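You operate a simulated robot arm through the tools that you are given. There is no shell and no other tool.

Carry out the task below with a simulated robot arm. There is one attempt and no reset: what you move stays moved.

## Task
Scrub the old grease off the rod, then oil that spot with the felt pad.
Fine: green scrub pad; both pads go back. Set down upright: green scrub pad, white felt pad. A coat counts when it lies all over at full strength: go over it till it gets no stronger. What is to be rubbed or washed off counts as gone when no trace of it is left.

Only the result counts: the job must be done as asked and must still hold three seconds after the hand-in. Knocking over, shifting, dropping, spilling or breaking anything else fails it.

## Robot
A 7-joint arm with a two-finger parallel gripper, fixed in place. Base frame: the origin is at the foot of the arm, x ahead of it, y to its left, z up. Lengths are in mm, angles in degrees, forces in N, time in s.
Its first joint turns from -149.0 to 149.0 degrees. Payload 3.43 kg.
The tool frame sits at the grasp point between the pads (the TCP): z along the fingers, y along the line on which they close. The tips reach 30 mm beyond it. The gripper opens to 94 mm. The fingers are 28 mm wide and 10 mm thick; the gripper's body (50 by 96 mm) begins 55 mm behind the TCP.
Orientation is that of the tool frame in the base frame, as a unit quaternion [w, x, y, z]. With the fingers straight down and closing along the base's y, the tool's x points along the base's -x, its y along +y and its z along -z.

## Interface
- The arm moves only by the tool play_rows. Its argument "deltas" is a list of rows, each a list of 7 numbers: the shift along the base's x, y, z in units of 40 mm (1.0 is 40 mm), then the turn, a rotation vector about the base's x, y, z in units of 8 degrees (1.0 is 8 degrees), then the opening, from 0 (shut) to 1 (fully open). In form: [[dx, dy, dz, wx, wy, wz, jaw], ...]. A call has 1 to 20 rows; each row shifts and turns the commanded pose from where the row before left it. A call with a number of a shift or a turn outside -1 to 1 is refused whole. Each row takes 0.2 s and may step no farther than 50 mm and 8.6 degrees from the row before; otherwise, or with a gripper value out of range, the whole call is refused. A pose out of reach is approached as far as the arm can. The call stops where the force on the tool passes 60 N (or 10 N more than at its start, if that is more) or the arm is blocked; 0.2 s more then pass. Each finger travels about 45 mm/s and halts on what it meets, pressing with about 44 N; the grip force reading is that of the motor and also rises with nothing between the fingers. The clock runs only during rows and for 0.2 s after the last one: add rows that do not move to give the fingers time. It gives the time, the measured TCP pose, the force on the tool (base axes), the opening and the grip force at its end, in the units of the frame above (readings bear some noise), with the torque about the TCP (base axes, N m) and any sound that the robot's microphone picked up, and new pictures: "pictures" is both (left out), scene, wrist or none.
- Cameras (640 x 400 px; columns grow to the right, rows downward): "scene" is fixed at [46.2, 636.7, 1540.4]; the picture's right is [0.64, -0.77, 0.00], its down [-0.57, -0.48, -0.66] and it looks along [0.51, 0.42, -0.75] (base axes); focal length 313 px, centre (320, 200). "wrist" rides on the gripper at [76, 14, -102] in the tool frame; the picture's right is [-0.18, 0.98, 0.00], its down [-0.75, -0.14, -0.64] and it looks along [-0.63, -0.12, 0.77] (tool axes); focal length 243 px, centre (320, 200).
- point_at(camera, pixels): for up to 12 pixels [column, row] of the newest picture of that camera ("zoom" is the newest enlarged one), the place [x, y, z] in the base frame of the surface seen there, good to about 2 mm, but the place of the scene camera against the robot may be out by one fixed shift of up to 25 mm in any direction. The clock stands still meanwhile.
- zoom(camera, box): a new picture of the part [left, top, right, bottom] of that camera's present view, enlarged. The clock stands still meanwhile.
- job_done(): hands the job in; it is judged then, once.

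Leave the gripper open and the arm clear of the work at the hand-in unless told otherwise.

The tools are called as a command line: name --pt "numbers of a row" for each row, then --argument value for the rest, lists and objects as JSON in quotes. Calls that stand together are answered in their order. play_rows: Moves the arm, as the interface text tells. Its arguments: {"type":"object","properties":{"deltas":{"type":"array"},"pictures":{"type":"string","enum":["both","scene","wrist","none"]}},"required":["deltas"]} The other tools are called the same way: point_at (camera, pixels) gives the place of the surface under pixels of a picture; zoom (camera, box) takes an enlarged picture of a part of a camera's view; job_done () hands the job in.

At the start:

```text
time_s: 0.0
ee_pos: [367.8, 915.4, 1235.8]
ee_rot: [0.0, 0.0, 1.0, 0.001]
force: [0.2, 0.4, 0.0]
moment: [0.0, 0.02, -0.03]
finger_gap: 93.9
grip_force: 0.0
```

scene: 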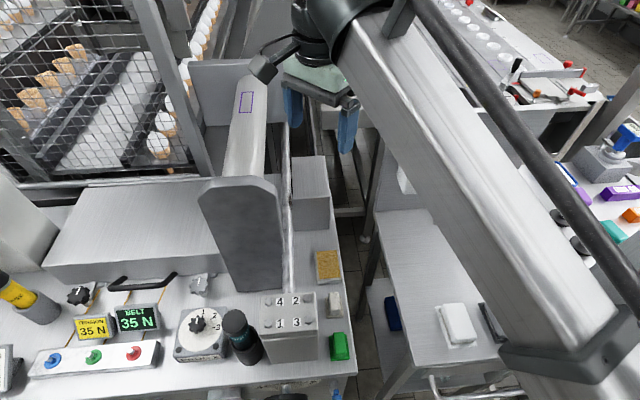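
wrist: 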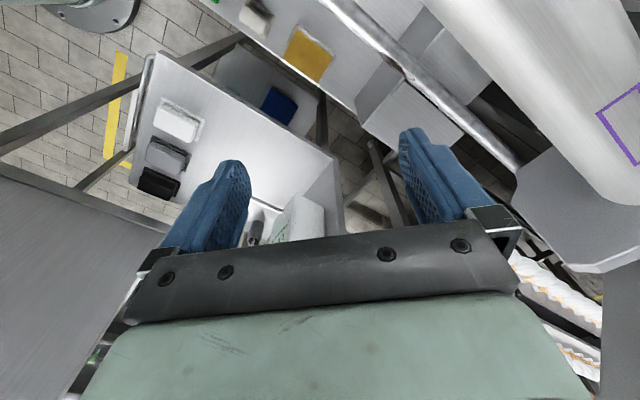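

I see the rod or roller with a purple marked rectangle at about (246,102) in the scene view. A green pad is near (340,345), a yellow one near (327,265), a white one near (334,303). I'll zoom in to identify each of these.

zoom --camera "scene" --box '[180, 60, 340, 160]'

zoom --camera "scene" --box '[220, 240, 380, 400]'

zoom --camera "scene" --box '[360, 240, 520, 400]'

zoom --camera "wrist" --box '[480, 40, 640, 140]'

```text
4.00 times, centred on (260, 110) of scene
```

zoom: 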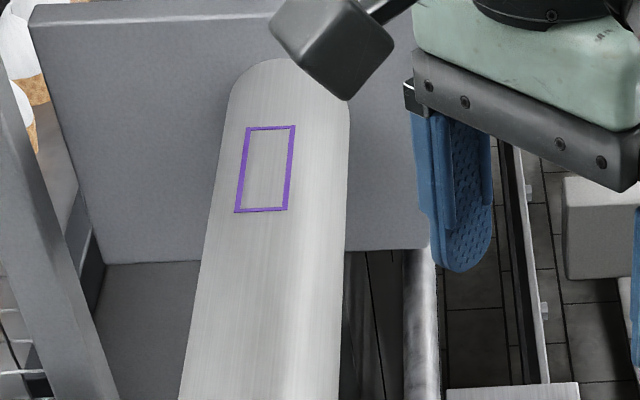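

```text
2.50 times, centred on (300, 320) of scene
```

zoom: 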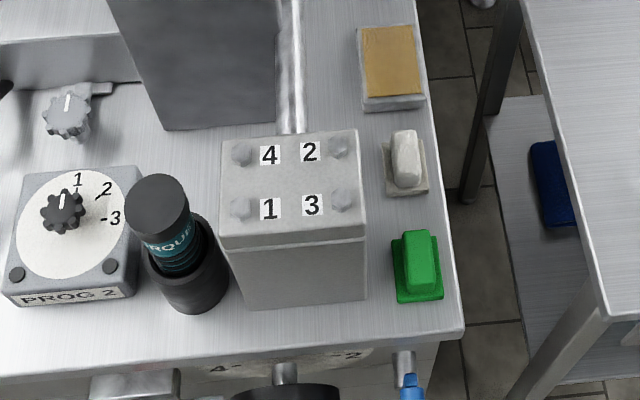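

```text
2.50 times, centred on (440, 320) of scene
```

zoom: 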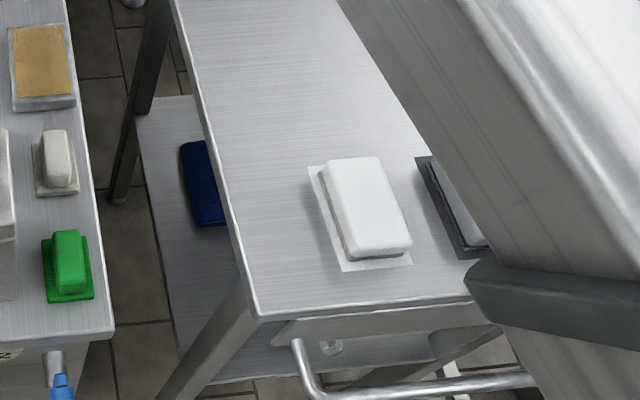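

```text
4.00 times, centred on (560, 90) of wrist
```

zoom: 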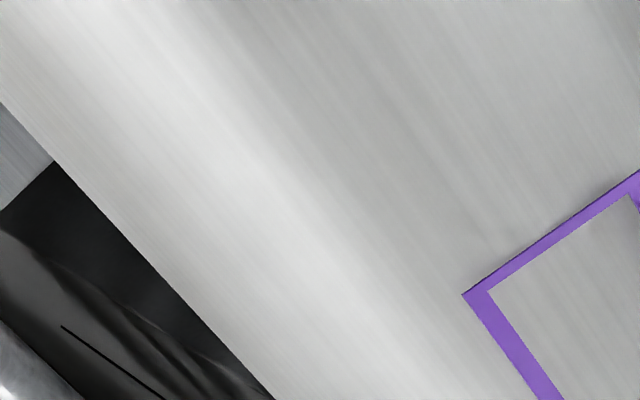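

The marked area on the roller looks slightly dull. The green pad and a greyish-white pad have the same shape, a base with a grip. The amber thing may be an oil tray. I'll get the places of these in the scene view.

point_at --camera "scene" --pixels '[[241, 92], [253, 92], [239, 112], [251, 112], [246, 102], [235, 150], [255, 150], [245, 150], [228, 150], [262, 150], [266, 120], [245, 78]]'

point_at --camera "scene" --pixels '[[340, 338], [340, 347], [332, 357], [350, 357], [335, 296], [335, 305], [328, 315], [345, 315], [327, 262], [327, 275], [315, 282], [341, 282]]'

zoom --camera "scene" --box '[300, 240, 364, 280]'

zoom --camera "scene" --box '[300, 285, 380, 365]'

```text
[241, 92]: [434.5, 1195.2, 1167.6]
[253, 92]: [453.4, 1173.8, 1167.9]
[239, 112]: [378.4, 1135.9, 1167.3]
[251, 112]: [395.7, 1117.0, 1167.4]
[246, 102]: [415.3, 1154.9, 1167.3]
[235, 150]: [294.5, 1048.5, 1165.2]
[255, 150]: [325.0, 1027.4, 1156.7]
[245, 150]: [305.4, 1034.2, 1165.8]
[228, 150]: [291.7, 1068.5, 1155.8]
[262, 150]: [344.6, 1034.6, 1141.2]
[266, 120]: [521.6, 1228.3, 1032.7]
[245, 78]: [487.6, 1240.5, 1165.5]
```

```text
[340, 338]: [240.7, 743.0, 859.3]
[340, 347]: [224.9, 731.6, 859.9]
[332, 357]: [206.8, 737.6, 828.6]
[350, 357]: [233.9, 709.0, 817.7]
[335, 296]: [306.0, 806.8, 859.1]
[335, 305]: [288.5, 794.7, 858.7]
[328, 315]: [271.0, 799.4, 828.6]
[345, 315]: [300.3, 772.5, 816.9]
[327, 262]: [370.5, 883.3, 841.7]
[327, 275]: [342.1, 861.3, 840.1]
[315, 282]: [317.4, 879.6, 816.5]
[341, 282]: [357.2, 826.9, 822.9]
```

```text
10.00 times, centred on (332, 260) of scene
```

zoom: 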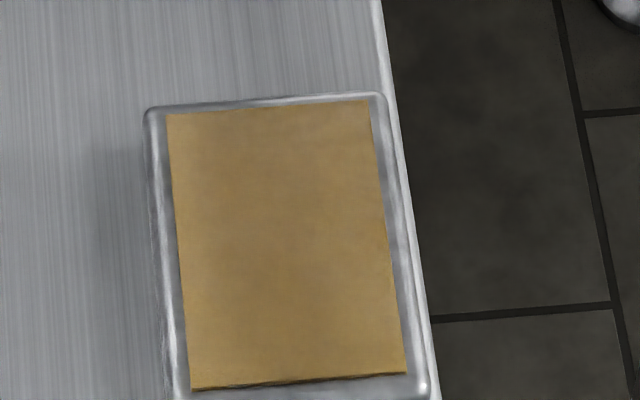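

```text
5.00 times, centred on (340, 325) of scene
```

zoom: 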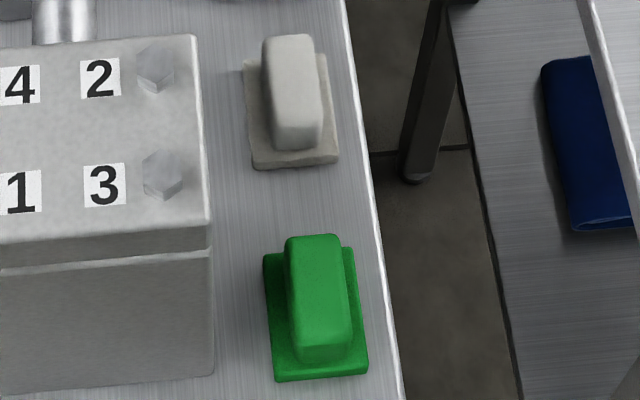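

The amber slab in a metal dish looks like the oil source. The felt pad is the grey-white one beside it. Next I'll check the same features from the wrist camera, to find the scene camera's offset from the robot.

point_at --camera "wrist" --pixels '[[598, 113], [636, 163], [632, 120], [310, 52], [256, 18], [302, 35], [291, 62], [322, 70], [332, 50], [550, 60], [500, 40], [580, 20]]'

point_at --camera "scene" --pixels '[[317, 251], [337, 250], [341, 278], [319, 279], [316, 250], [338, 249], [343, 279], [318, 283], [343, 282]]'

zoom --camera "wrist" --box '[200, 0, 360, 100]'

```text
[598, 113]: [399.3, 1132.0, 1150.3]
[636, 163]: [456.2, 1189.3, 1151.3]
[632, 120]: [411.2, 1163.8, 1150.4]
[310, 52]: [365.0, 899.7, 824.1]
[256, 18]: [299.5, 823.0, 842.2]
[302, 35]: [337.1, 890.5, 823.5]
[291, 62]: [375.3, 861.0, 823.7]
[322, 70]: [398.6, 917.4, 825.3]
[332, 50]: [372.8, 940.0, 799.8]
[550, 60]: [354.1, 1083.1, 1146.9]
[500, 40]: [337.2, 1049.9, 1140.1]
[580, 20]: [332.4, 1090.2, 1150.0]
```

```text
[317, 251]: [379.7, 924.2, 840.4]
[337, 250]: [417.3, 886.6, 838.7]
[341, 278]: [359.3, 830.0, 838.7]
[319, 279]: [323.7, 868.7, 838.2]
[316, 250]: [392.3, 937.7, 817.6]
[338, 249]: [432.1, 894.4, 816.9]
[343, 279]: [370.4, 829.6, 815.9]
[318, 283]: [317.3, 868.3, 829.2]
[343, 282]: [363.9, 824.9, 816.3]
```

```text
4.00 times, centred on (280, 50) of wrist
```

zoom: 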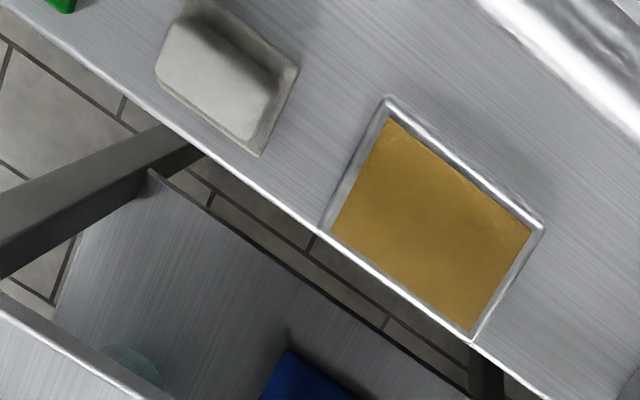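

The wrist view agrees with the scene view apart from a fixed shift of about (+3, +15, −17) mm. The rod spot's centre is therefore near (419, 1171, 1150), quite far out, so I'll probe the arm links' places to judge its reach.

point_at --camera "scene" --pixels '[[600, 350], [560, 290], [500, 230], [450, 150], [400, 80], [360, 40], [340, 10], [310, 40], [560, 170], [430, 20], [620, 380], [320, 70]]'

zoom --camera "scene" --box '[240, 0, 440, 160]'

zoom --camera "scene" --box '[0, 160, 260, 400]'

```text
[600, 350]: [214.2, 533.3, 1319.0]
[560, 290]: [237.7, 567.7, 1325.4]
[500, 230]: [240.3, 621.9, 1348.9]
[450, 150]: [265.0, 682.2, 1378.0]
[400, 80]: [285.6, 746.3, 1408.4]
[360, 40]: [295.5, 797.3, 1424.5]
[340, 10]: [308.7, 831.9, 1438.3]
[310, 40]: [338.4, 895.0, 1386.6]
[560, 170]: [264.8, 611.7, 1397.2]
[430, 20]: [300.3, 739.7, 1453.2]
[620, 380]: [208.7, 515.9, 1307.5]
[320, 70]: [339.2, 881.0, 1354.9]
```

```text
2.50 times, centred on (340, 80) of scene
```

zoom: 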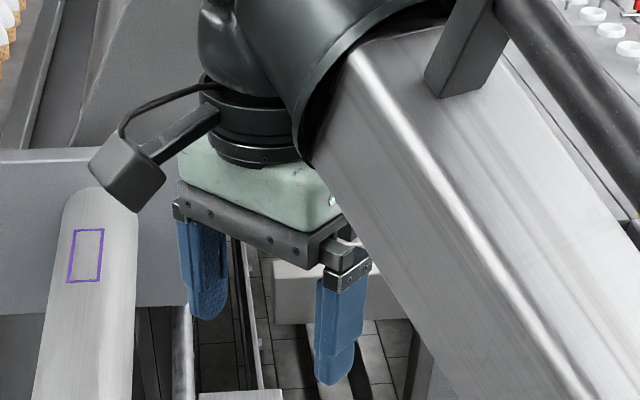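

```text
1.67 times, centred on (130, 280) of scene
```

zoom: 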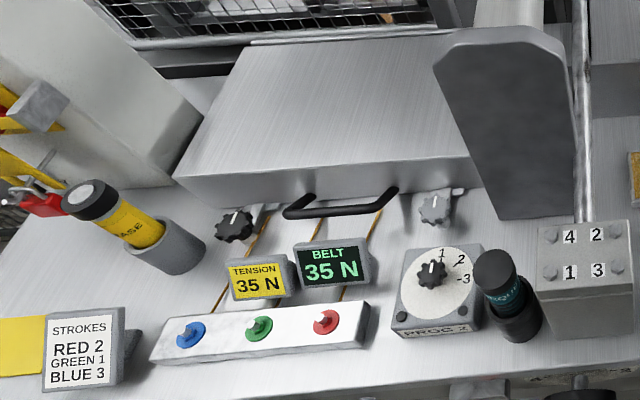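

The forearm isn't stretched out, so there may be reach left. Now I'll look at the nearby obstacles (plate tops, block) and read any labels on the things on the right table.

zoom --camera "wrist" --box '[120, 60, 360, 260]'

point_at --camera "scene" --pixels '[[200, 63], [240, 60], [240, 66], [215, 185], [240, 178], [265, 183], [262, 300], [312, 293], [316, 318], [262, 322], [310, 175], [291, 165]]'

zoom --camera "scene" --box '[140, 20, 380, 240]'

```text
2.00 times, centred on (240, 160) of wrist
```

zoom: 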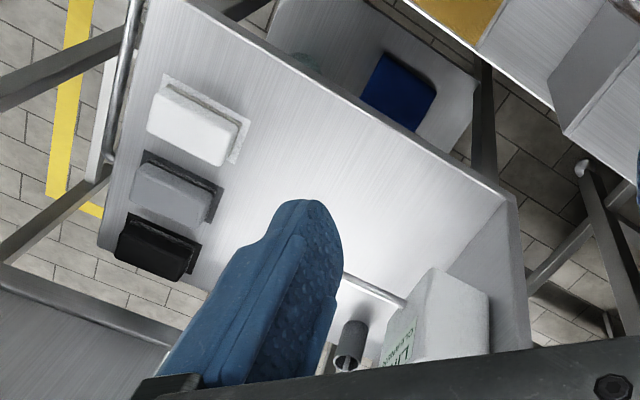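

```text
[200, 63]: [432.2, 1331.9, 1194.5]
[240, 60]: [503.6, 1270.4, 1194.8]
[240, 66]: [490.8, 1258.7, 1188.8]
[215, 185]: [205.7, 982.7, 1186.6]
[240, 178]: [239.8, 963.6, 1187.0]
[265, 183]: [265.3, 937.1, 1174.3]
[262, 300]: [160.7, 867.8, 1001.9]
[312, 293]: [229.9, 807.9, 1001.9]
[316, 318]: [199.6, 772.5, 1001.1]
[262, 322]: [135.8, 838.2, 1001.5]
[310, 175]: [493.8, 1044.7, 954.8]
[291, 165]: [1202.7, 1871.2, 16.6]
```

```text
1.82 times, centred on (260, 130) of scene
```

zoom: 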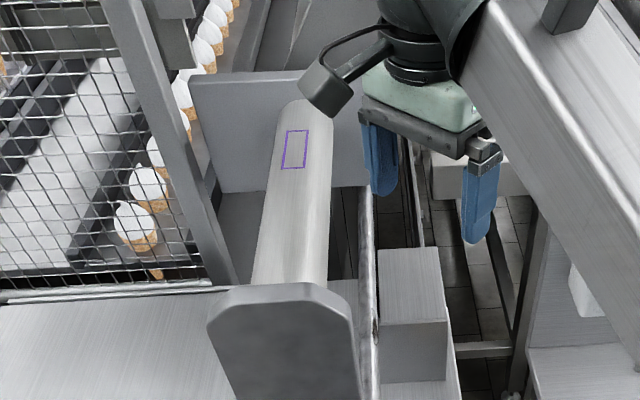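

The block with the bolts has its top at about z=985 and stands about 50 mm from the pads. The rod spot runs along the (0.70, 0.715) direction. I'll move toward the rod at a safe height, turning the tool 45.6° about z, to test the reach and look at the spot.

play_rows --pt "-0.02 0.83 0.1 0 0 0.95 1" --pt "-0.02 0.83 0.1 0 0 0.95 1" --pt "-0.02 0.83 0.1 0 0 0.95 1" --pt "-0.02 0.83 0.1 0 0 0.95 1" --pt "-0.02 0.83 0.1 0 0 0.95 1" --pt "-0.02 0.83 0.1 0 0 0.95 1"

```text
time_s: 1.4
ee_pos: [342.5, 1048.6, 1233.2]
ee_rot: [0.001, -0.389, 0.921, 0.0]
force: [0.0, -0.3, 0.4]
moment: [-0.02, -0.01, 0.01]
finger_gap: 94.0
grip_force: 0.0
out of reach, approached as far as the arm can: row 4, 5, 6
```

scene: 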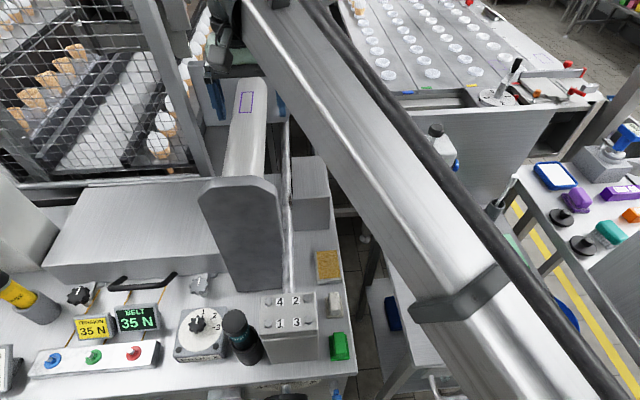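
wrist: 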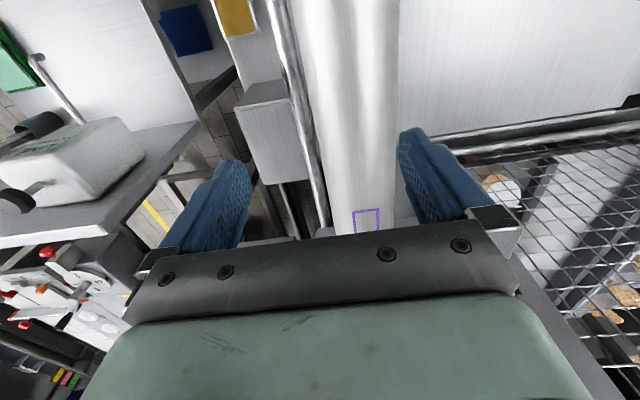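

The arm is at its limit with the tool vertical, at radius ~1103 mm, and the spot lies at 1207–1281 mm. It will need the tool tilted outward. I'll probe the link geometry to work out how much tilt, and look at the spot up close in the wrist view at (367,220).

point_at --camera "scene" --pixels '[[245, 10], [235, 60], [230, 30], [270, 10], [350, 130], [450, 300], [520, 370], [600, 395], [215, 95], [280, 105], [240, 72], [218, 20]]'

zoom --camera "wrist" --box '[310, 180, 430, 240]'

zoom --camera "scene" --box '[180, 0, 320, 120]'

point_at --camera "wrist" --pixels '[[355, 211], [379, 208], [358, 232], [367, 222], [330, 180], [345, 180], [360, 180], [375, 180], [390, 180], [360, 100], [360, 20], [320, 100]]'

```text
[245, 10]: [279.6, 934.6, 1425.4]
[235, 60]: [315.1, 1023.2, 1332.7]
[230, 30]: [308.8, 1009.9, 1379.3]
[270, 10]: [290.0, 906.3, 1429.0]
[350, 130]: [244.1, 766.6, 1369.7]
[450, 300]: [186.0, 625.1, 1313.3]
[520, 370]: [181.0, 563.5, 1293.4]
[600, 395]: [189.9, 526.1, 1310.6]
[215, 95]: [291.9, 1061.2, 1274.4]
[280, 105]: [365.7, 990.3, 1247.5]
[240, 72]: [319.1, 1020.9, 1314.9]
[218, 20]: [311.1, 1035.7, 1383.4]
```

```text
5.33 times, centred on (370, 210) of wrist
```

zoom: 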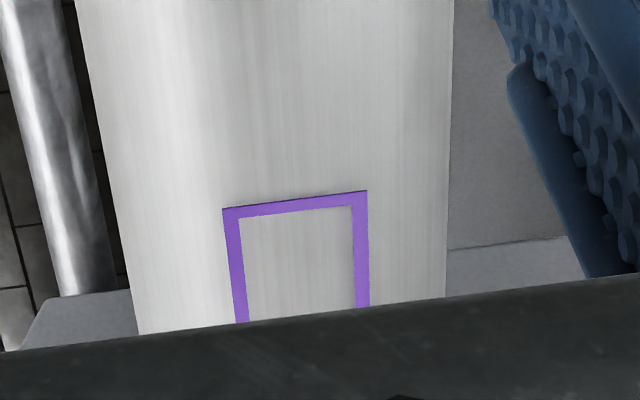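

```text
3.33 times, centred on (250, 60) of scene
```

zoom: 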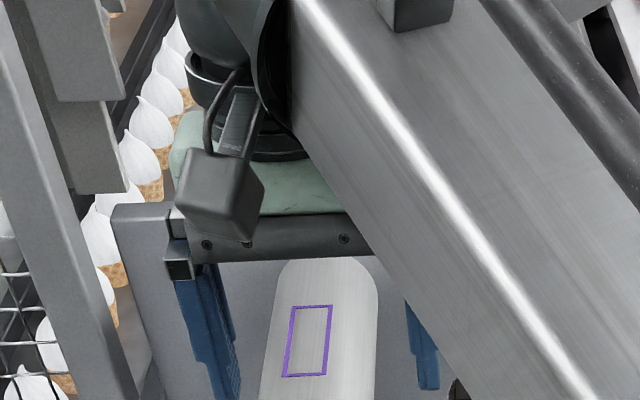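

```text
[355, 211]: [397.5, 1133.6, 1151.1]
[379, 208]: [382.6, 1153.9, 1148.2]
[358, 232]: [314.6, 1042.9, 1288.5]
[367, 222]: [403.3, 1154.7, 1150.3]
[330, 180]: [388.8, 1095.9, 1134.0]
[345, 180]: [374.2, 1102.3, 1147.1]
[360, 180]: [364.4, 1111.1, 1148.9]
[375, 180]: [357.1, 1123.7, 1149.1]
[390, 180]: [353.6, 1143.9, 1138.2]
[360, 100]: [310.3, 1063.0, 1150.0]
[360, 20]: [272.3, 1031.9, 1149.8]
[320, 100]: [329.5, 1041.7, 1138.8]
```

The rod top is at z≈1150 and its curvature suggests a cylinder of radius about 36 mm. I plan to grip the pads with the tool leaning outward along the rod, so I want the camera on the upper side. I'll back off and turn the tool about −180° around z.

play_rows --pt "0 -0.5 0 0 0 -0.95 1" --pt "0 -0.5 0 0 0 -0.95 1" --pt "0 -0.5 0 0 0 -0.95 1" --pt "0 -0.5 0 0 0 -0.95 1" --pt "0 -0.5 0 0 0 -0.95 1" --pt "0 -0.5 0 0 0 -0.95 1" --pt "0 -0.5 0 0 0 -0.95 1" --pt "0 -0.5 0 0 0 -0.95 1" --pt "0 0 0 0 0 -0.95 1" --pt "0 0 0 0 0 -0.95 1" --pt "0 0 0 0 0 -0.95 1" --pt "0 0 0 0 0 -0.95 1"

```text
time_s: 4.0
ee_pos: [345.5, 889.3, 1232.3]
ee_rot: [0.0, 0.389, 0.921, 0.0]
force: [-0.2, 0.0, -0.1]
moment: [-0.01, 0.03, 0.0]
finger_gap: 94.2
grip_force: 0.0
```

scene: 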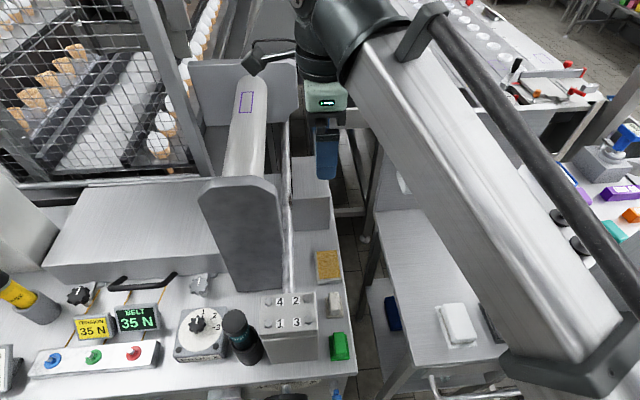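
wrist: 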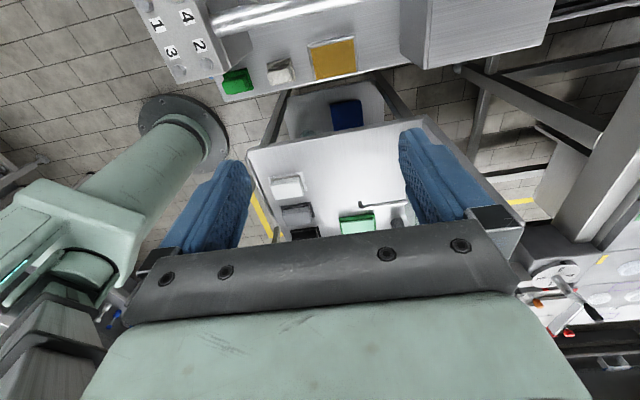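

The turn works so far; the tool is at −45.6°, and commands restart from where the arm actually is. I'll continue the turn to −134.4°.

play_rows --pt "0 0 0 0 0 -0.925 1" --pt "0 0 0 0 0 -0.925 1" --pt "0 0 0 0 0 -0.925 1" --pt "0 0 0 0 0 -0.925 1" --pt "0 0 0 0 0 -0.925 1" --pt "0 0 0 0 0 -0.925 1" --pt "0 0 0 0 0 -0.925 1" --pt "0 0 0 0 0 -0.925 1" --pt "0 0 0 0 0 -0.925 1" --pt "0 0 0 0 0 -0.925 1" --pt "0 0 0 0 0 -0.925 1" --pt "0 0 0 0 0 -0.925 1"

```text
time_s: 6.6
ee_pos: [345.7, 889.1, 1232.6]
ee_rot: [0.001, 0.77, 0.638, 0.001]
force: [-0.1, -0.2, -0.2]
moment: [-0.02, -0.04, -0.02]
finger_gap: 94.1
grip_force: 0.1
out of reach, approached as far as the arm can: row 8, 9, 10, 11, 12
```

scene: 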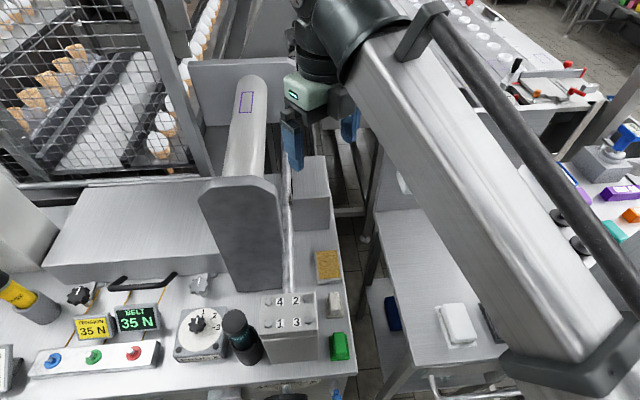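
wrist: 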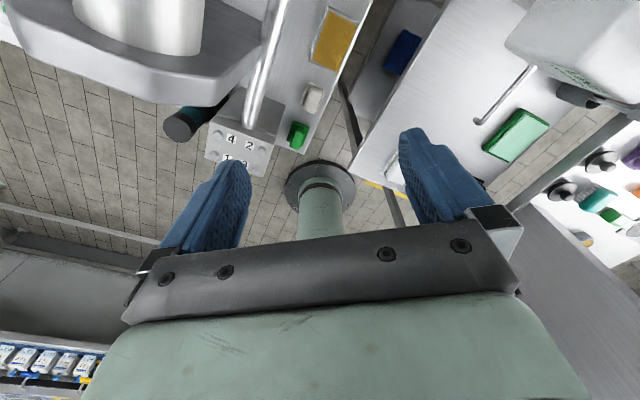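

Turning this way stops at about −101°, a wrist limit. The other direction, up to +225.6°, gives the same pose, so I'll turn back that way.

play_rows --pt "0 0 0 0 0 0.971 1" --pt "0 0 0 0 0 0.971 1" --pt "0 0 0 0 0 0.971 1" --pt "0 0 0 0 0 0.971 1" --pt "0 0 0 0 0 0.971 1" --pt "0 0 0 0 0 0.971 1" --pt "0 0 0 0 0 0.971 1" --pt "0 0 0 0 0 0.971 1" --pt "0 0 0 0 0 0.971 1" --pt "0 0 0 0 0 0.971 1" --pt "0 0 0 0 0 0.971 1" --pt "0 0 0 0 0 0.971 1" --pt "0 0 0 0 0 0.971 1" --pt "0 0 0 0 0 0.971 1" --pt "0 0 0 0 0 0.971 1" --pt "0 0 0 0 0 0.971 1" --pt "0 0 0 0 0 0.971 1" --pt "0 0 0 0 0 0.971 1" --pt "0 0 0 0 0 0.971 1" --pt "0 0 0 0 0 0.971 1" --pictures "none"

play_rows --pt "0 0 0 0 0 0.971 1" --pt "0 0 0 0 0 0.971 1" --pt "0 0 0 0 0 0.971 1" --pt "0 0 0 0 0 0.971 1" --pt "0 0 0 0 0 0.971 1" --pt "0 0 0 0 0 0.971 1" --pt "0 0 0 0 0 0.971 1" --pt "0 0 0 0 0 0.971 1" --pt "0 0 0 0 0 0.971 1" --pt "0 0 0 0 0 0.971 1" --pt "0 0 0 0 0 0.971 1" --pt "0 0 0 0 0 0.971 1" --pt "0 0 0 0 0 0.971 1" --pt "0 0 0 0 0 0.971 1" --pt "0 0 0 0 0 0.971 1" --pt "0 0 0 0 0 0.971 1" --pt "0 0 0 0 0 0.971 1" --pt "0 0 0 0 0 0.971 1" --pt "0 0 0 0 0 0.971 1" --pt "0 0 0 0 0 0.971 1"

```text
time_s: 10.8
ee_pos: [342.9, 889.2, 1233.6]
ee_rot: [-0.001, -0.459, 0.888, 0.001]
force: [-0.1, -0.4, 0.0]
moment: [-0.04, -0.03, -0.02]
finger_gap: 93.9
grip_force: 0.1
```

```text
time_s: 11.4
ee_pos: [344.2, 891.5, 1232.5]
ee_rot: [0.003, -0.568, 0.823, 0.004]
force: [0.1, 1.9, -2.6]
moment: [0.04, -0.1, -0.05]
finger_gap: 94.0
grip_force: 0.1
stopped in row 3: the force on the tool passed its limit at 69 N (the readings are from after the stop); the commanded pose is now the measured one
```

scene: 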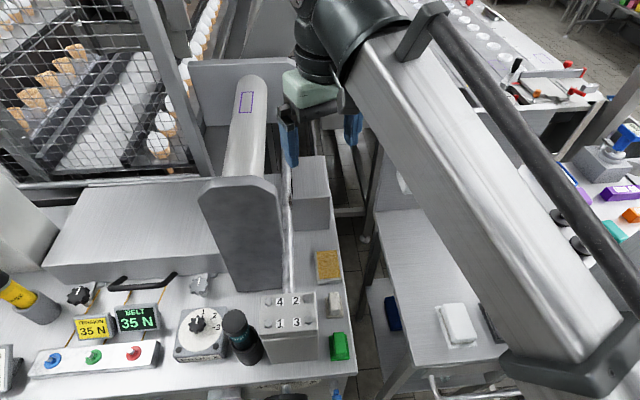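
wrist: 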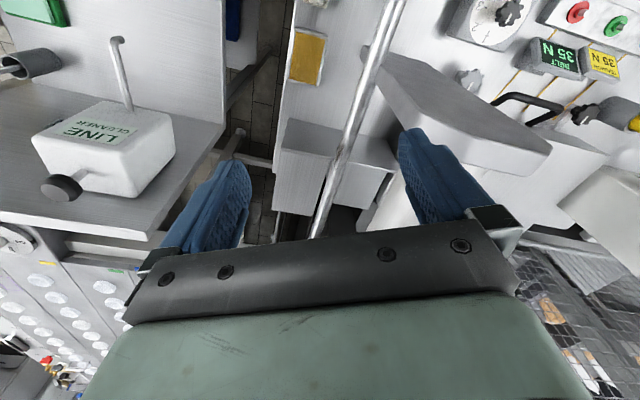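

The 69 N stop at turn +69° was the camera housing meeting the arm's own forearm; nothing else was touched. I'll go back to +45.6° and lean the tool outward 45° about the horizontal axis across the rod, which takes the camera away from the forearm. Then I'll test the reach above the spot.

play_rows --pt "0 0 0 0 0 -0.983 1" --pt "0 0 0 0 0 -0.983 1" --pt "0 0 0 0 0 -0.983 1" --pt "0 0 0.2 0.67 -0.656 0 1" --pt "0 0 0.2 0.67 -0.656 0 1" --pt "0 0 0.2 0.67 -0.656 0 1" --pt "0 0 0.2 0.67 -0.656 0 1" --pt "0 0 0.2 0.67 -0.656 0 1" --pt "0 0 0 0.67 -0.656 0 1"

```text
time_s: 13.4
ee_pos: [344.5, 891.8, 1272.7]
ee_rot: [0.358, -0.358, 0.849, 0.151]
force: [-0.3, -0.1, -0.6]
moment: [0.0, 0.0, 0.03]
finger_gap: 93.8
grip_force: 0.0
```

scene: 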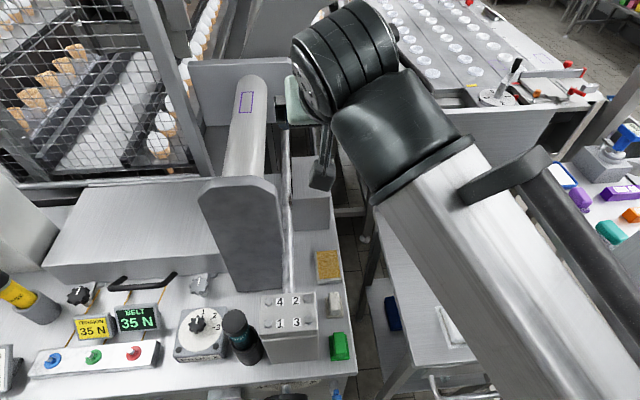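
wrist: 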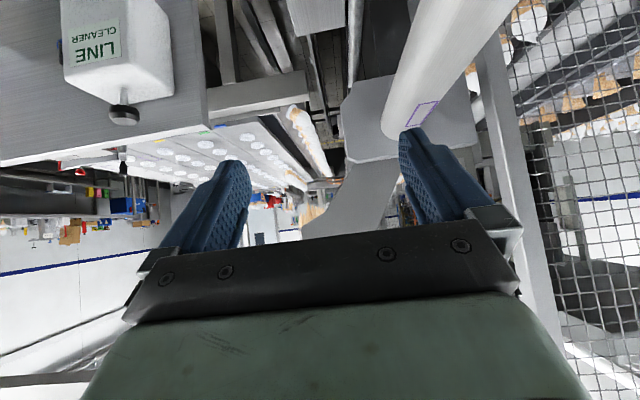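

The 45° lean works. The spot shows at (412,115) in the wrist view. Now I'll move toward (417, 1170, 1240) to see how far the arm gets.

play_rows --pt "0.227 0.869 -0.05 0 0 0 1" --pt "0.227 0.869 -0.05 0 0 0 1" --pt "0.227 0.869 -0.05 0 0 0 1" --pt "0.227 0.869 -0.05 0 0 0 1" --pt "0.227 0.869 -0.1 0 0 0 1" --pt "0.227 0.869 -0.1 0 0 0 1" --pt "0.227 0.869 -0.2 0 0 0 1" --pt "0.227 0.869 -0.2 0 0 0 1"

```text
time_s: 15.2
ee_pos: [417.0, 1169.7, 1240.5]
ee_rot: [0.357, -0.359, 0.849, 0.151]
force: [0.9, -0.4, -0.1]
moment: [-0.02, 0.04, -0.01]
finger_gap: 93.9
grip_force: 0.0
```

scene: 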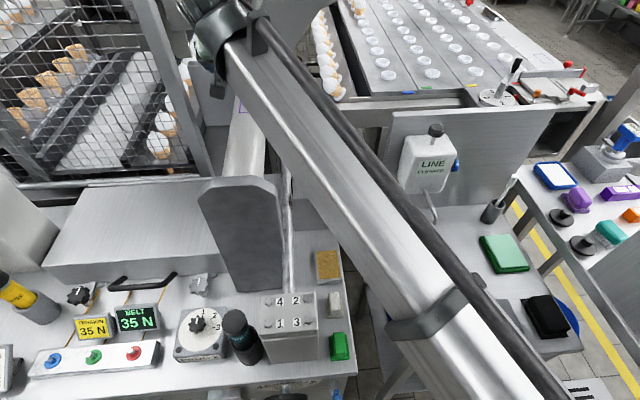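
wrist: 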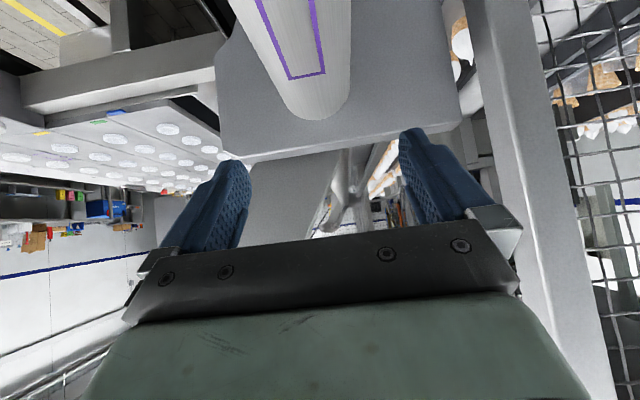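

The arm reaches (417, 1170, 1240) with the 45° lean. There is another green item on the far table at (503,253), so I'll zoom on it and on the cleaner bottle. I'll also zoom on the spot in the wrist view to see the grease.

zoom --camera "scene" --box '[380, 110, 600, 350]'

zoom --camera "wrist" --box '[220, 0, 380, 120]'

point_at --camera "wrist" --pixels '[[288, 78], [325, 73], [305, 60], [280, 80], [335, 75], [345, 75], [265, 60], [349, 30], [240, 10], [320, 10], [285, 50], [300, 30]]'

```text
1.67 times, centred on (490, 230) of scene
```

zoom: 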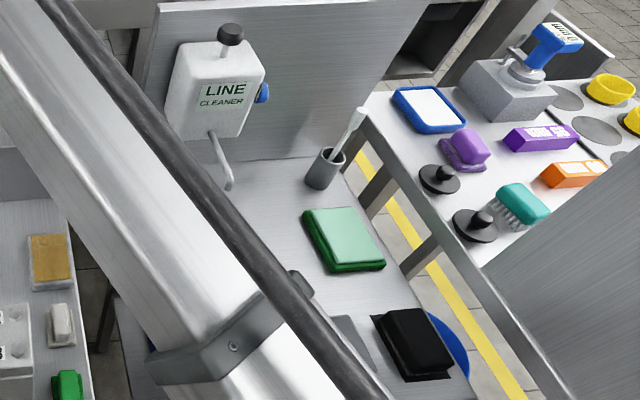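

```text
3.33 times, centred on (300, 60) of wrist
```

zoom: 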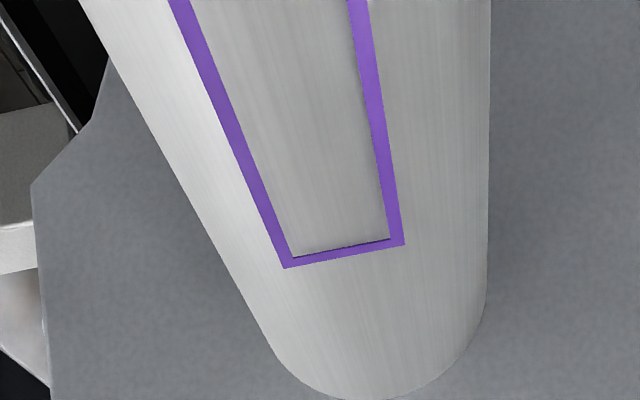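

```text
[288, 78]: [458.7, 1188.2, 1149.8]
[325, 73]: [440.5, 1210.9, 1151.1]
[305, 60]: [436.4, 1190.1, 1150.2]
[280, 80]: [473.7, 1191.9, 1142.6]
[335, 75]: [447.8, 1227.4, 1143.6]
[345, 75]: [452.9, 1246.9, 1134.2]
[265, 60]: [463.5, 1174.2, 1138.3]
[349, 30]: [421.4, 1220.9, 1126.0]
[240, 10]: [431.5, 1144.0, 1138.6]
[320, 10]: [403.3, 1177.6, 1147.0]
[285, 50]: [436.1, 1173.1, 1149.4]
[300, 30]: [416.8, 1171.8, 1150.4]
```

The far-table items are other dishes, so I'll leave them alone. Inside the purple frame the metal is duller, so that's the grease. I need the rod's exact direction, so I'll sample both long purple lines and the rod's sides in the zoomed wrist view.

point_at --camera "zoom" --pixels '[[280, 250], [262, 205], [232, 135], [205, 70], [182, 10], [396, 238], [388, 180], [376, 110], [366, 50], [358, 5], [330, 150], [300, 80]]'

point_at --camera "zoom" --pixels '[[130, 100], [165, 160], [200, 230], [230, 290], [270, 350], [485, 280], [488, 200], [488, 120], [488, 40], [440, 120], [450, 250], [420, 30]]'

```text
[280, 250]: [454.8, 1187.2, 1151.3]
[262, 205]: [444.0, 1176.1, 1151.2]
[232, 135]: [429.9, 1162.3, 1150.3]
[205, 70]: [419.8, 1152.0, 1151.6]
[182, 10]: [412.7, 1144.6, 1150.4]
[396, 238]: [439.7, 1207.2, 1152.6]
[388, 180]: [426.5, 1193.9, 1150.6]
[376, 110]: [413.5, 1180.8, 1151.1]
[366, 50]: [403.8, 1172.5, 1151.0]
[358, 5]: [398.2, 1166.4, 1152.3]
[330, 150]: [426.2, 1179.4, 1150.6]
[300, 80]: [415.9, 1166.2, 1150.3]
```

```text
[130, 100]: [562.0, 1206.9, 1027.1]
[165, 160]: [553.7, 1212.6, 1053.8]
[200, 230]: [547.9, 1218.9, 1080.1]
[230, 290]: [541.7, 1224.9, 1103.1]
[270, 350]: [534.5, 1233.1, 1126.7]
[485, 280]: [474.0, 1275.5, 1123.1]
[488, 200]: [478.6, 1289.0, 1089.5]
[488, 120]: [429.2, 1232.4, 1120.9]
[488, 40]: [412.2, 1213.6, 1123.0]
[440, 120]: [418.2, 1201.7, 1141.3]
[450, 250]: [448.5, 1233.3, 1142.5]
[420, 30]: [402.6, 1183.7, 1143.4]
```

Both long lines run at exactly 45°, the spot is flat at z≈1150.7 and centred at about (420.5, 1170.5), inner size about 74×22 mm. Now I'll back off the way I came, bring the tool upright again, and go above the pads for accurate wrist-camera measurements.

play_rows --pt "-0.225 -0.868 0.15 0 0 0 1" --pt "-0.225 -0.868 0.15 0 0 0 1" --pt "-0.225 -0.868 0.1 0 0 0 1" --pt "-0.225 -0.868 0.1 0 0 0 1" --pt "-0.225 -0.868 0.1 0 0 0 1" --pt "-0.225 -0.868 0.1 0 0 0 1" --pt "-0.225 -0.868 0.1 0 0 0 1" --pt "-0.225 -0.868 0 0 0 0 1" --pt "-0.225 -0.4 -0.3 -0.67 0.656 0 1" --pt "-0.225 -0.4 -0.3 -0.67 0.656 0 1" --pt "-0.225 -0.4 -0.3 -0.67 0.656 0 1" --pt "-0.225 -0.4 -0.3 -0.67 0.656 0 1" --pt "-0.225 -0.4 -0.3 -0.67 0.656 0 1" --pt "-0.225 -0.4 -0.3 -0.67 0.656 -0.075 1"

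point_at --camera "scene" --pixels '[[233, 318], [245, 345], [258, 350], [200, 340], [356, 372], [340, 375], [330, 360], [290, 370]]'

```text
time_s: 18.2
ee_pos: [290.9, 795.0, 1200.9]
ee_rot: [0.004, -0.383, 0.924, 0.002]
force: [1.0, -0.4, -0.2]
moment: [0.0, 0.02, 0.0]
finger_gap: 94.1
grip_force: 0.0
```

scene: 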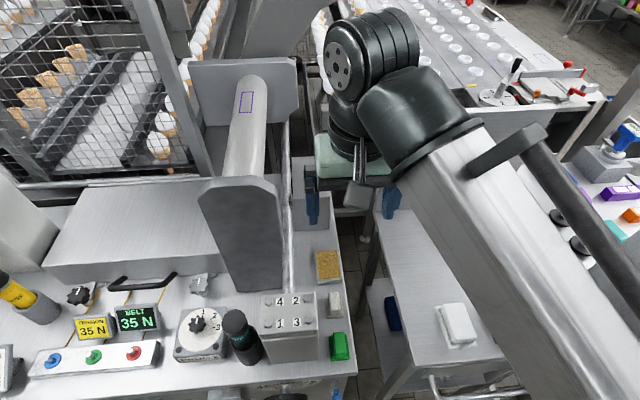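
wrist: 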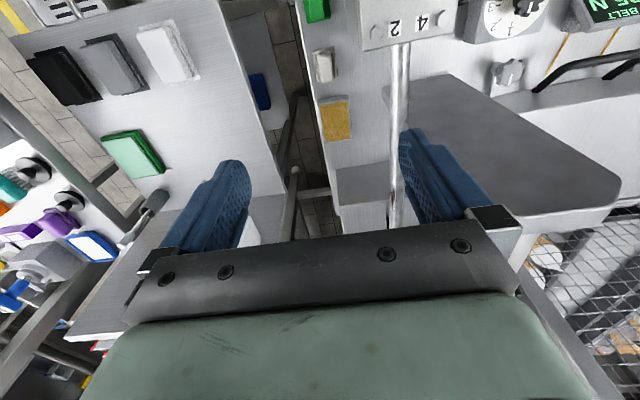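

```text
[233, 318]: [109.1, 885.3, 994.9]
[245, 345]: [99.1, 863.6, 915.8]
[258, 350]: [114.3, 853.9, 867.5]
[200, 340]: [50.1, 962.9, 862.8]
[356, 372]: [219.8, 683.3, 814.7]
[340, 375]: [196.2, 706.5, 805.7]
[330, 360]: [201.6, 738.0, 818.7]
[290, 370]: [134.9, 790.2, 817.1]
```

The tool is upright at (291, 795, 1201). I'll go down and back to about (238, 752, 1080), so that the green pad, felt pad and dish all show well in the wrist view.

play_rows --pt "-0.333 -0.267 -0.6 0 0 0 1" --pt "-0.333 -0.267 -0.6 0 0 0 1" --pt "-0.333 -0.267 -0.6 0 0 0 1" --pt "-0.333 -0.267 -0.6 0 0 0 1" --pt "0 0 -0.6 0 0 0 1" --pt "0 0 0 0 0 0 1" --pictures "wrist"

```text
time_s: 19.6
ee_pos: [236.6, 753.6, 1082.2]
ee_rot: [0.003, -0.384, 0.923, 0.003]
force: [0.0, 0.3, -0.6]
moment: [0.01, 0.0, -0.03]
finger_gap: 94.0
grip_force: 0.0
```

wrist: 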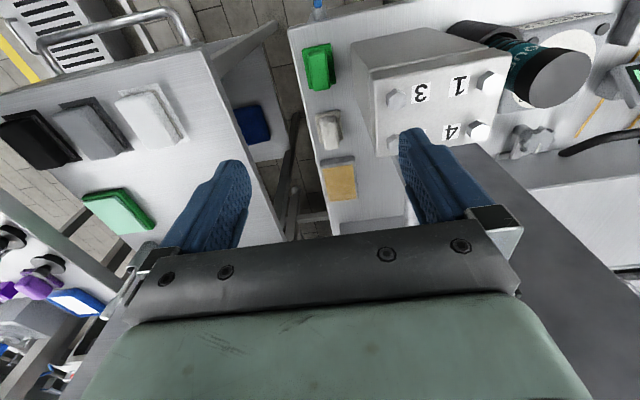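

The green pad shows at (318,67), the felt pad at (330,131) and the oil dish at (340,182). I'll zoom in on them and sample their edges.

zoom --camera "wrist" --box '[280, 30, 376, 90]'

zoom --camera "wrist" --box '[290, 145, 386, 205]'

zoom --camera "wrist" --box '[290, 95, 386, 155]'

```text
6.67 times, centred on (328, 60) of wrist
```

zoom: 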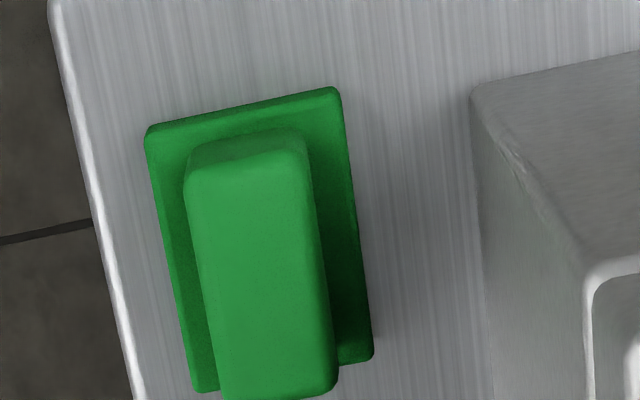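

```text
6.67 times, centred on (338, 175) of wrist
```

zoom: 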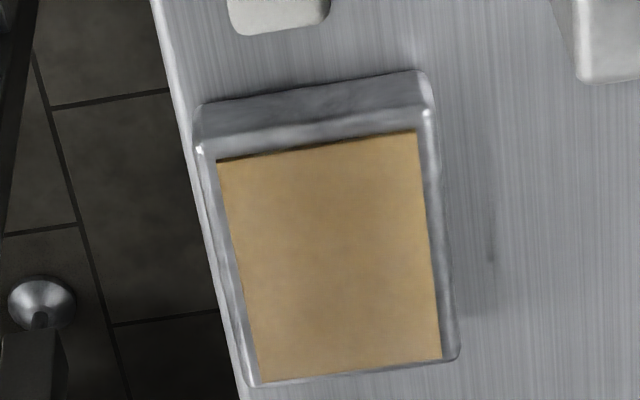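

```text
6.67 times, centred on (338, 125) of wrist
```

zoom: 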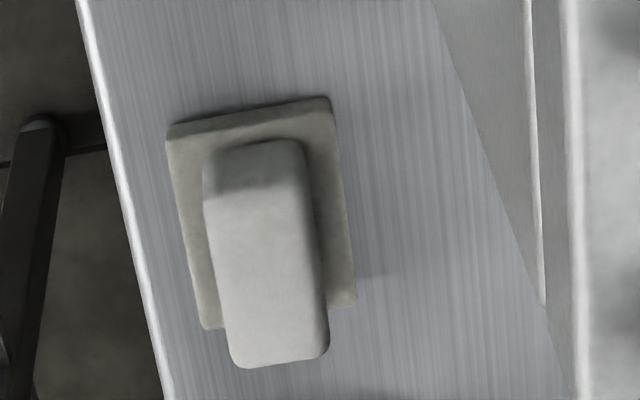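

Now I'll sample the pads' handle tops and base corners.

point_at --camera "wrist" --pixels '[[319.3, 72], [311.8, 73.5], [327.4, 71.25], [317.5, 57.5], [321.7, 87.5], [304, 50.7], [329.5, 45.5], [334.3, 82.5], [310.5, 86.5], [319, 67], [309, 62], [331, 65]]'

point_at --camera "wrist" --pixels '[[329.75, 135.5], [322.7, 135.5], [337.25, 134.75], [328.25, 124.25], [332, 148.0], [315.8, 115.9], [338.6, 111], [342.3, 139.25], [321.3, 142.8], [319, 128], [340, 125], [352, 120]]'

point_at --camera "wrist" --pixels '[[324, 170], [352, 166], [355, 197], [330, 202], [340, 183], [322, 165], [353, 162], [358, 198], [365, 180], [361, 62], [366, 80], [380, 95]]'

```text
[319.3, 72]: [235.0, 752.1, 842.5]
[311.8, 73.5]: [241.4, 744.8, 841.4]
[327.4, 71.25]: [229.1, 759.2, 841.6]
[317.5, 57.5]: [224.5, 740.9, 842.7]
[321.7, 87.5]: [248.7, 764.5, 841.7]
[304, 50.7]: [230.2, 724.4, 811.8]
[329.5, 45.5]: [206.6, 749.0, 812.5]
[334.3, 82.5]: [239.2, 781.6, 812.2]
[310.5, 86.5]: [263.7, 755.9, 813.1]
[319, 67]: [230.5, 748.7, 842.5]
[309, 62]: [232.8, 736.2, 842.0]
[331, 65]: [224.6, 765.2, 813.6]
```

```text
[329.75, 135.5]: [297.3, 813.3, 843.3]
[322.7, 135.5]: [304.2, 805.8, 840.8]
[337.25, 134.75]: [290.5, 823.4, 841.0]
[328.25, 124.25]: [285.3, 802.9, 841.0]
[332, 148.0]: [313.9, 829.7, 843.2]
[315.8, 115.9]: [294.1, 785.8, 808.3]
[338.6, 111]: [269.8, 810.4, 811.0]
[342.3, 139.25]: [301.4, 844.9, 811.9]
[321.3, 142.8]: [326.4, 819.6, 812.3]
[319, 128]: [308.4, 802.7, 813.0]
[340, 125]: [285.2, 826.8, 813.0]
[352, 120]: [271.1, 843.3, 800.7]
```

```text
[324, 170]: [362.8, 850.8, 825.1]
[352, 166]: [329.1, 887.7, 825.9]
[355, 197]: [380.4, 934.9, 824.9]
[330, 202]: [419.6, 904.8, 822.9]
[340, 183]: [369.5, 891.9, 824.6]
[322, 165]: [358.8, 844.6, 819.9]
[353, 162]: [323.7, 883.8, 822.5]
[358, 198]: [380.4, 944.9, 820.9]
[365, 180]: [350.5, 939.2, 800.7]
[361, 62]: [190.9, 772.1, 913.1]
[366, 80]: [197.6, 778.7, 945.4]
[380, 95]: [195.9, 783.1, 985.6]
```

The measurements agree. The green pad is centred near (235.2, 752.8) and the felt near (298.4, 815.7). Both have handle tops at z≈843, base tops at 812.5, and handles about 40×21 mm aligned at 45°. The oil surface is at z≈824.5. Before picking up the green pad with the 45° lean, I'll check the block's near corner.

point_at --camera "wrist" --pixels '[[370, 70.5], [372, 71], [368, 68], [352.5, 45], [354, 50], [378, 156], [377, 150], [376, 140], [500, 55], [374, 100], [360, 40], [400, 155]]'

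```text
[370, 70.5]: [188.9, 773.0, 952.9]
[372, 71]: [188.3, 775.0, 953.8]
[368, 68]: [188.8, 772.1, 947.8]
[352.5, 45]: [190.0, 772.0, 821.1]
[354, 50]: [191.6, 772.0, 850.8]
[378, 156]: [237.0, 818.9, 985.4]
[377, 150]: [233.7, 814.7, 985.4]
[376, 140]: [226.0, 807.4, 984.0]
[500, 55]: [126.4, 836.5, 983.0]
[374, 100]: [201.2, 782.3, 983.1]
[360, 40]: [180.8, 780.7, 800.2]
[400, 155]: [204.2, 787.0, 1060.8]
```

The block's near corner is at (189, 772), and its face stands 46 mm from the pad's mid-line. With the lean, the gripper body stays behind that corner. I'll lean the tool 45° now, coming down to z≈986 above the green pad with the jaws at about 42 mm.

play_rows --pt "-0.04 -0.037 -0.4 0.663 -0.663 0 0.45" --pt "-0.04 -0.037 -0.4 0.663 -0.663 0 0.45" --pt "-0.04 -0.037 -0.4 0.663 -0.663 0 0.45" --pt "-0.04 -0.037 -0.4 0.663 -0.663 0 0.45" --pt "-0.04 -0.037 -0.4 0.663 -0.663 0 0.45" --pt "-0.04 -0.037 -0.4 0.663 -0.663 0 0.45" --pt "0 0 0 0 0 0 0.45"

```text
time_s: 21.2
ee_pos: [228.2, 744.4, 985.2]
ee_rot: [0.357, -0.355, 0.851, 0.15]
force: [-0.5, 0.0, -0.2]
moment: [0.0, 0.02, 0.02]
finger_gap: 42.3
grip_force: 0.1
```

scene: 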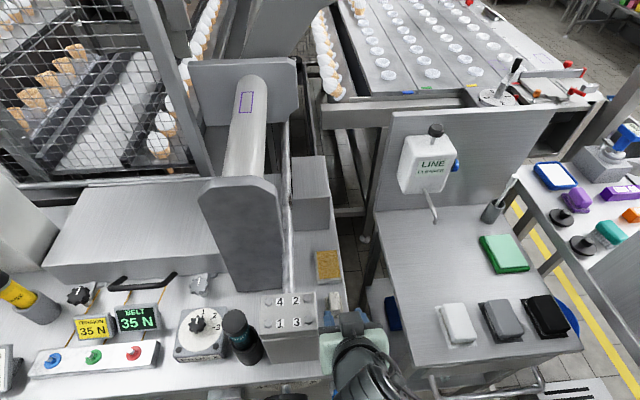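
wrist: 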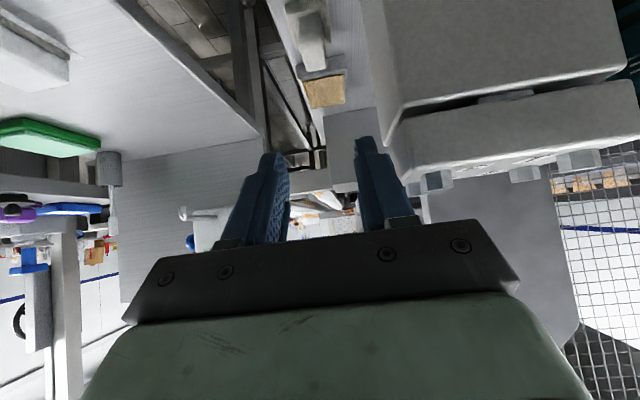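

The pose is good at (228.2, 744.4, 985.2) with the jaws at 42 mm, facing along the handle. Next I'll descend to z≈868 and look.

play_rows --pt "0 0 -0.73 0 0 0 0.45" --pt "0 0 -0.73 0 0 0 0.45" --pt "0 0 -0.73 0 0 0 0.45" --pt "0 0 -0.73 0 0 0 0.45" --pt "0 0 0 0 0 0 0.45"

```text
time_s: 22.4
ee_pos: [228.5, 743.5, 867.0]
ee_rot: [0.357, -0.355, 0.851, 0.149]
force: [-0.3, -0.1, -0.4]
moment: [0.01, -0.02, -0.04]
finger_gap: 42.4
grip_force: 0.0
```

scene: 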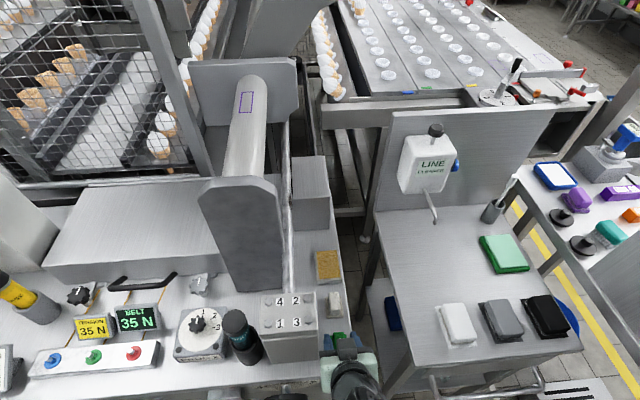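
wrist: 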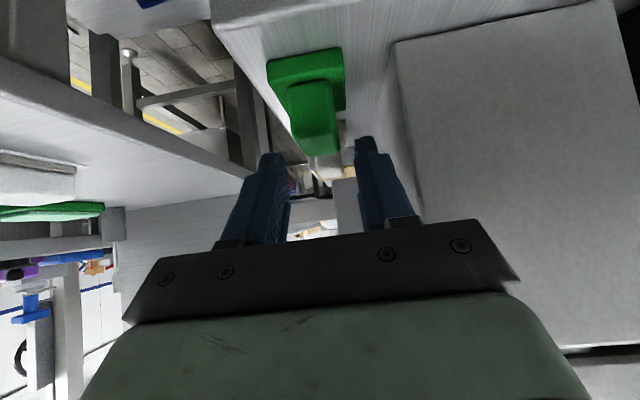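

The green handle sits midway between the fingers in the wrist view (fingers at about 287 and 357, handle about 315). I'll go down the last 21.5 mm.

play_rows --pt "-0.02 0.02 -0.27 0 0 0 0.45" --pt "-0.01 0.01 -0.2675 0 0 0 0.45" --pt "0 0 0 0 0 0 0.45"

```text
time_s: 23.2
ee_pos: [227.5, 745.6, 846.1]
ee_rot: [0.357, -0.354, 0.852, 0.148]
force: [0.4, 0.5, -0.3]
moment: [-0.03, -0.04, -0.04]
finger_gap: 42.3
grip_force: 0.0
```

scene: 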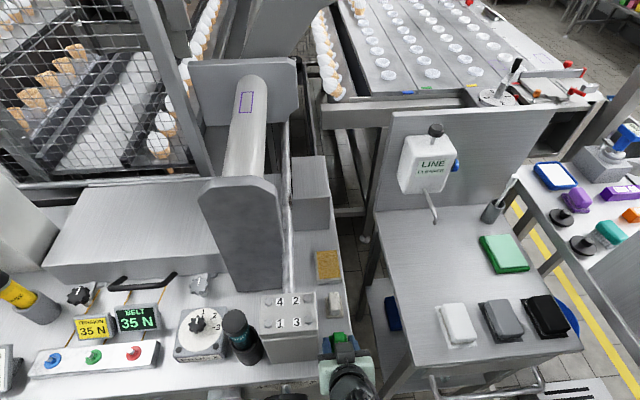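
wrist: 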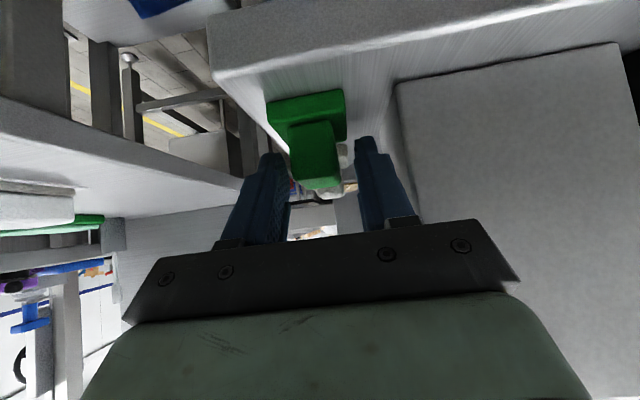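

I'm at z=846.1. I'll zoom in to confirm the handle lies between the finger pads before closing.

zoom --camera "wrist" --box '[220, 70, 420, 250]'

zoom --camera "scene" --box '[290, 280, 400, 400]'

```text
2.22 times, centred on (320, 160) of wrist
```

zoom: 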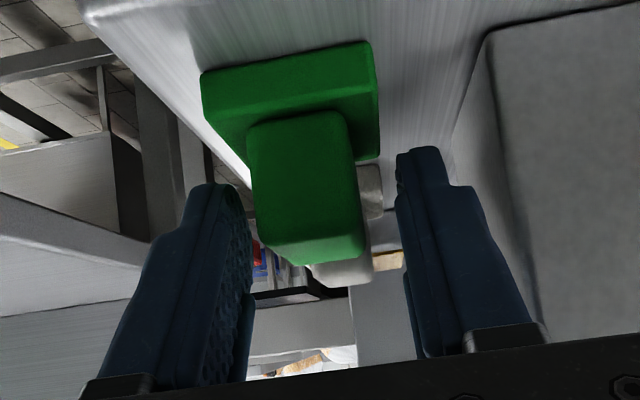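

```text
3.33 times, centred on (345, 340) of scene
```

zoom: 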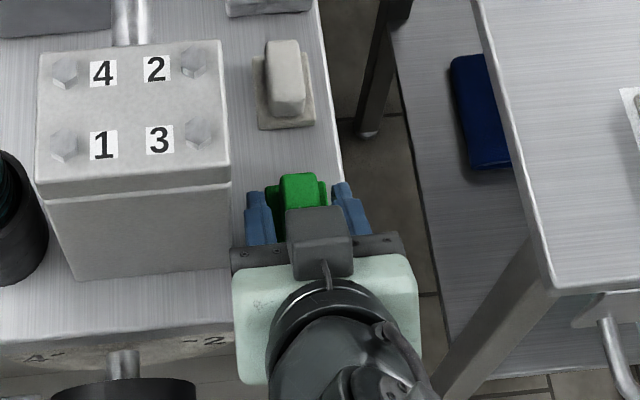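

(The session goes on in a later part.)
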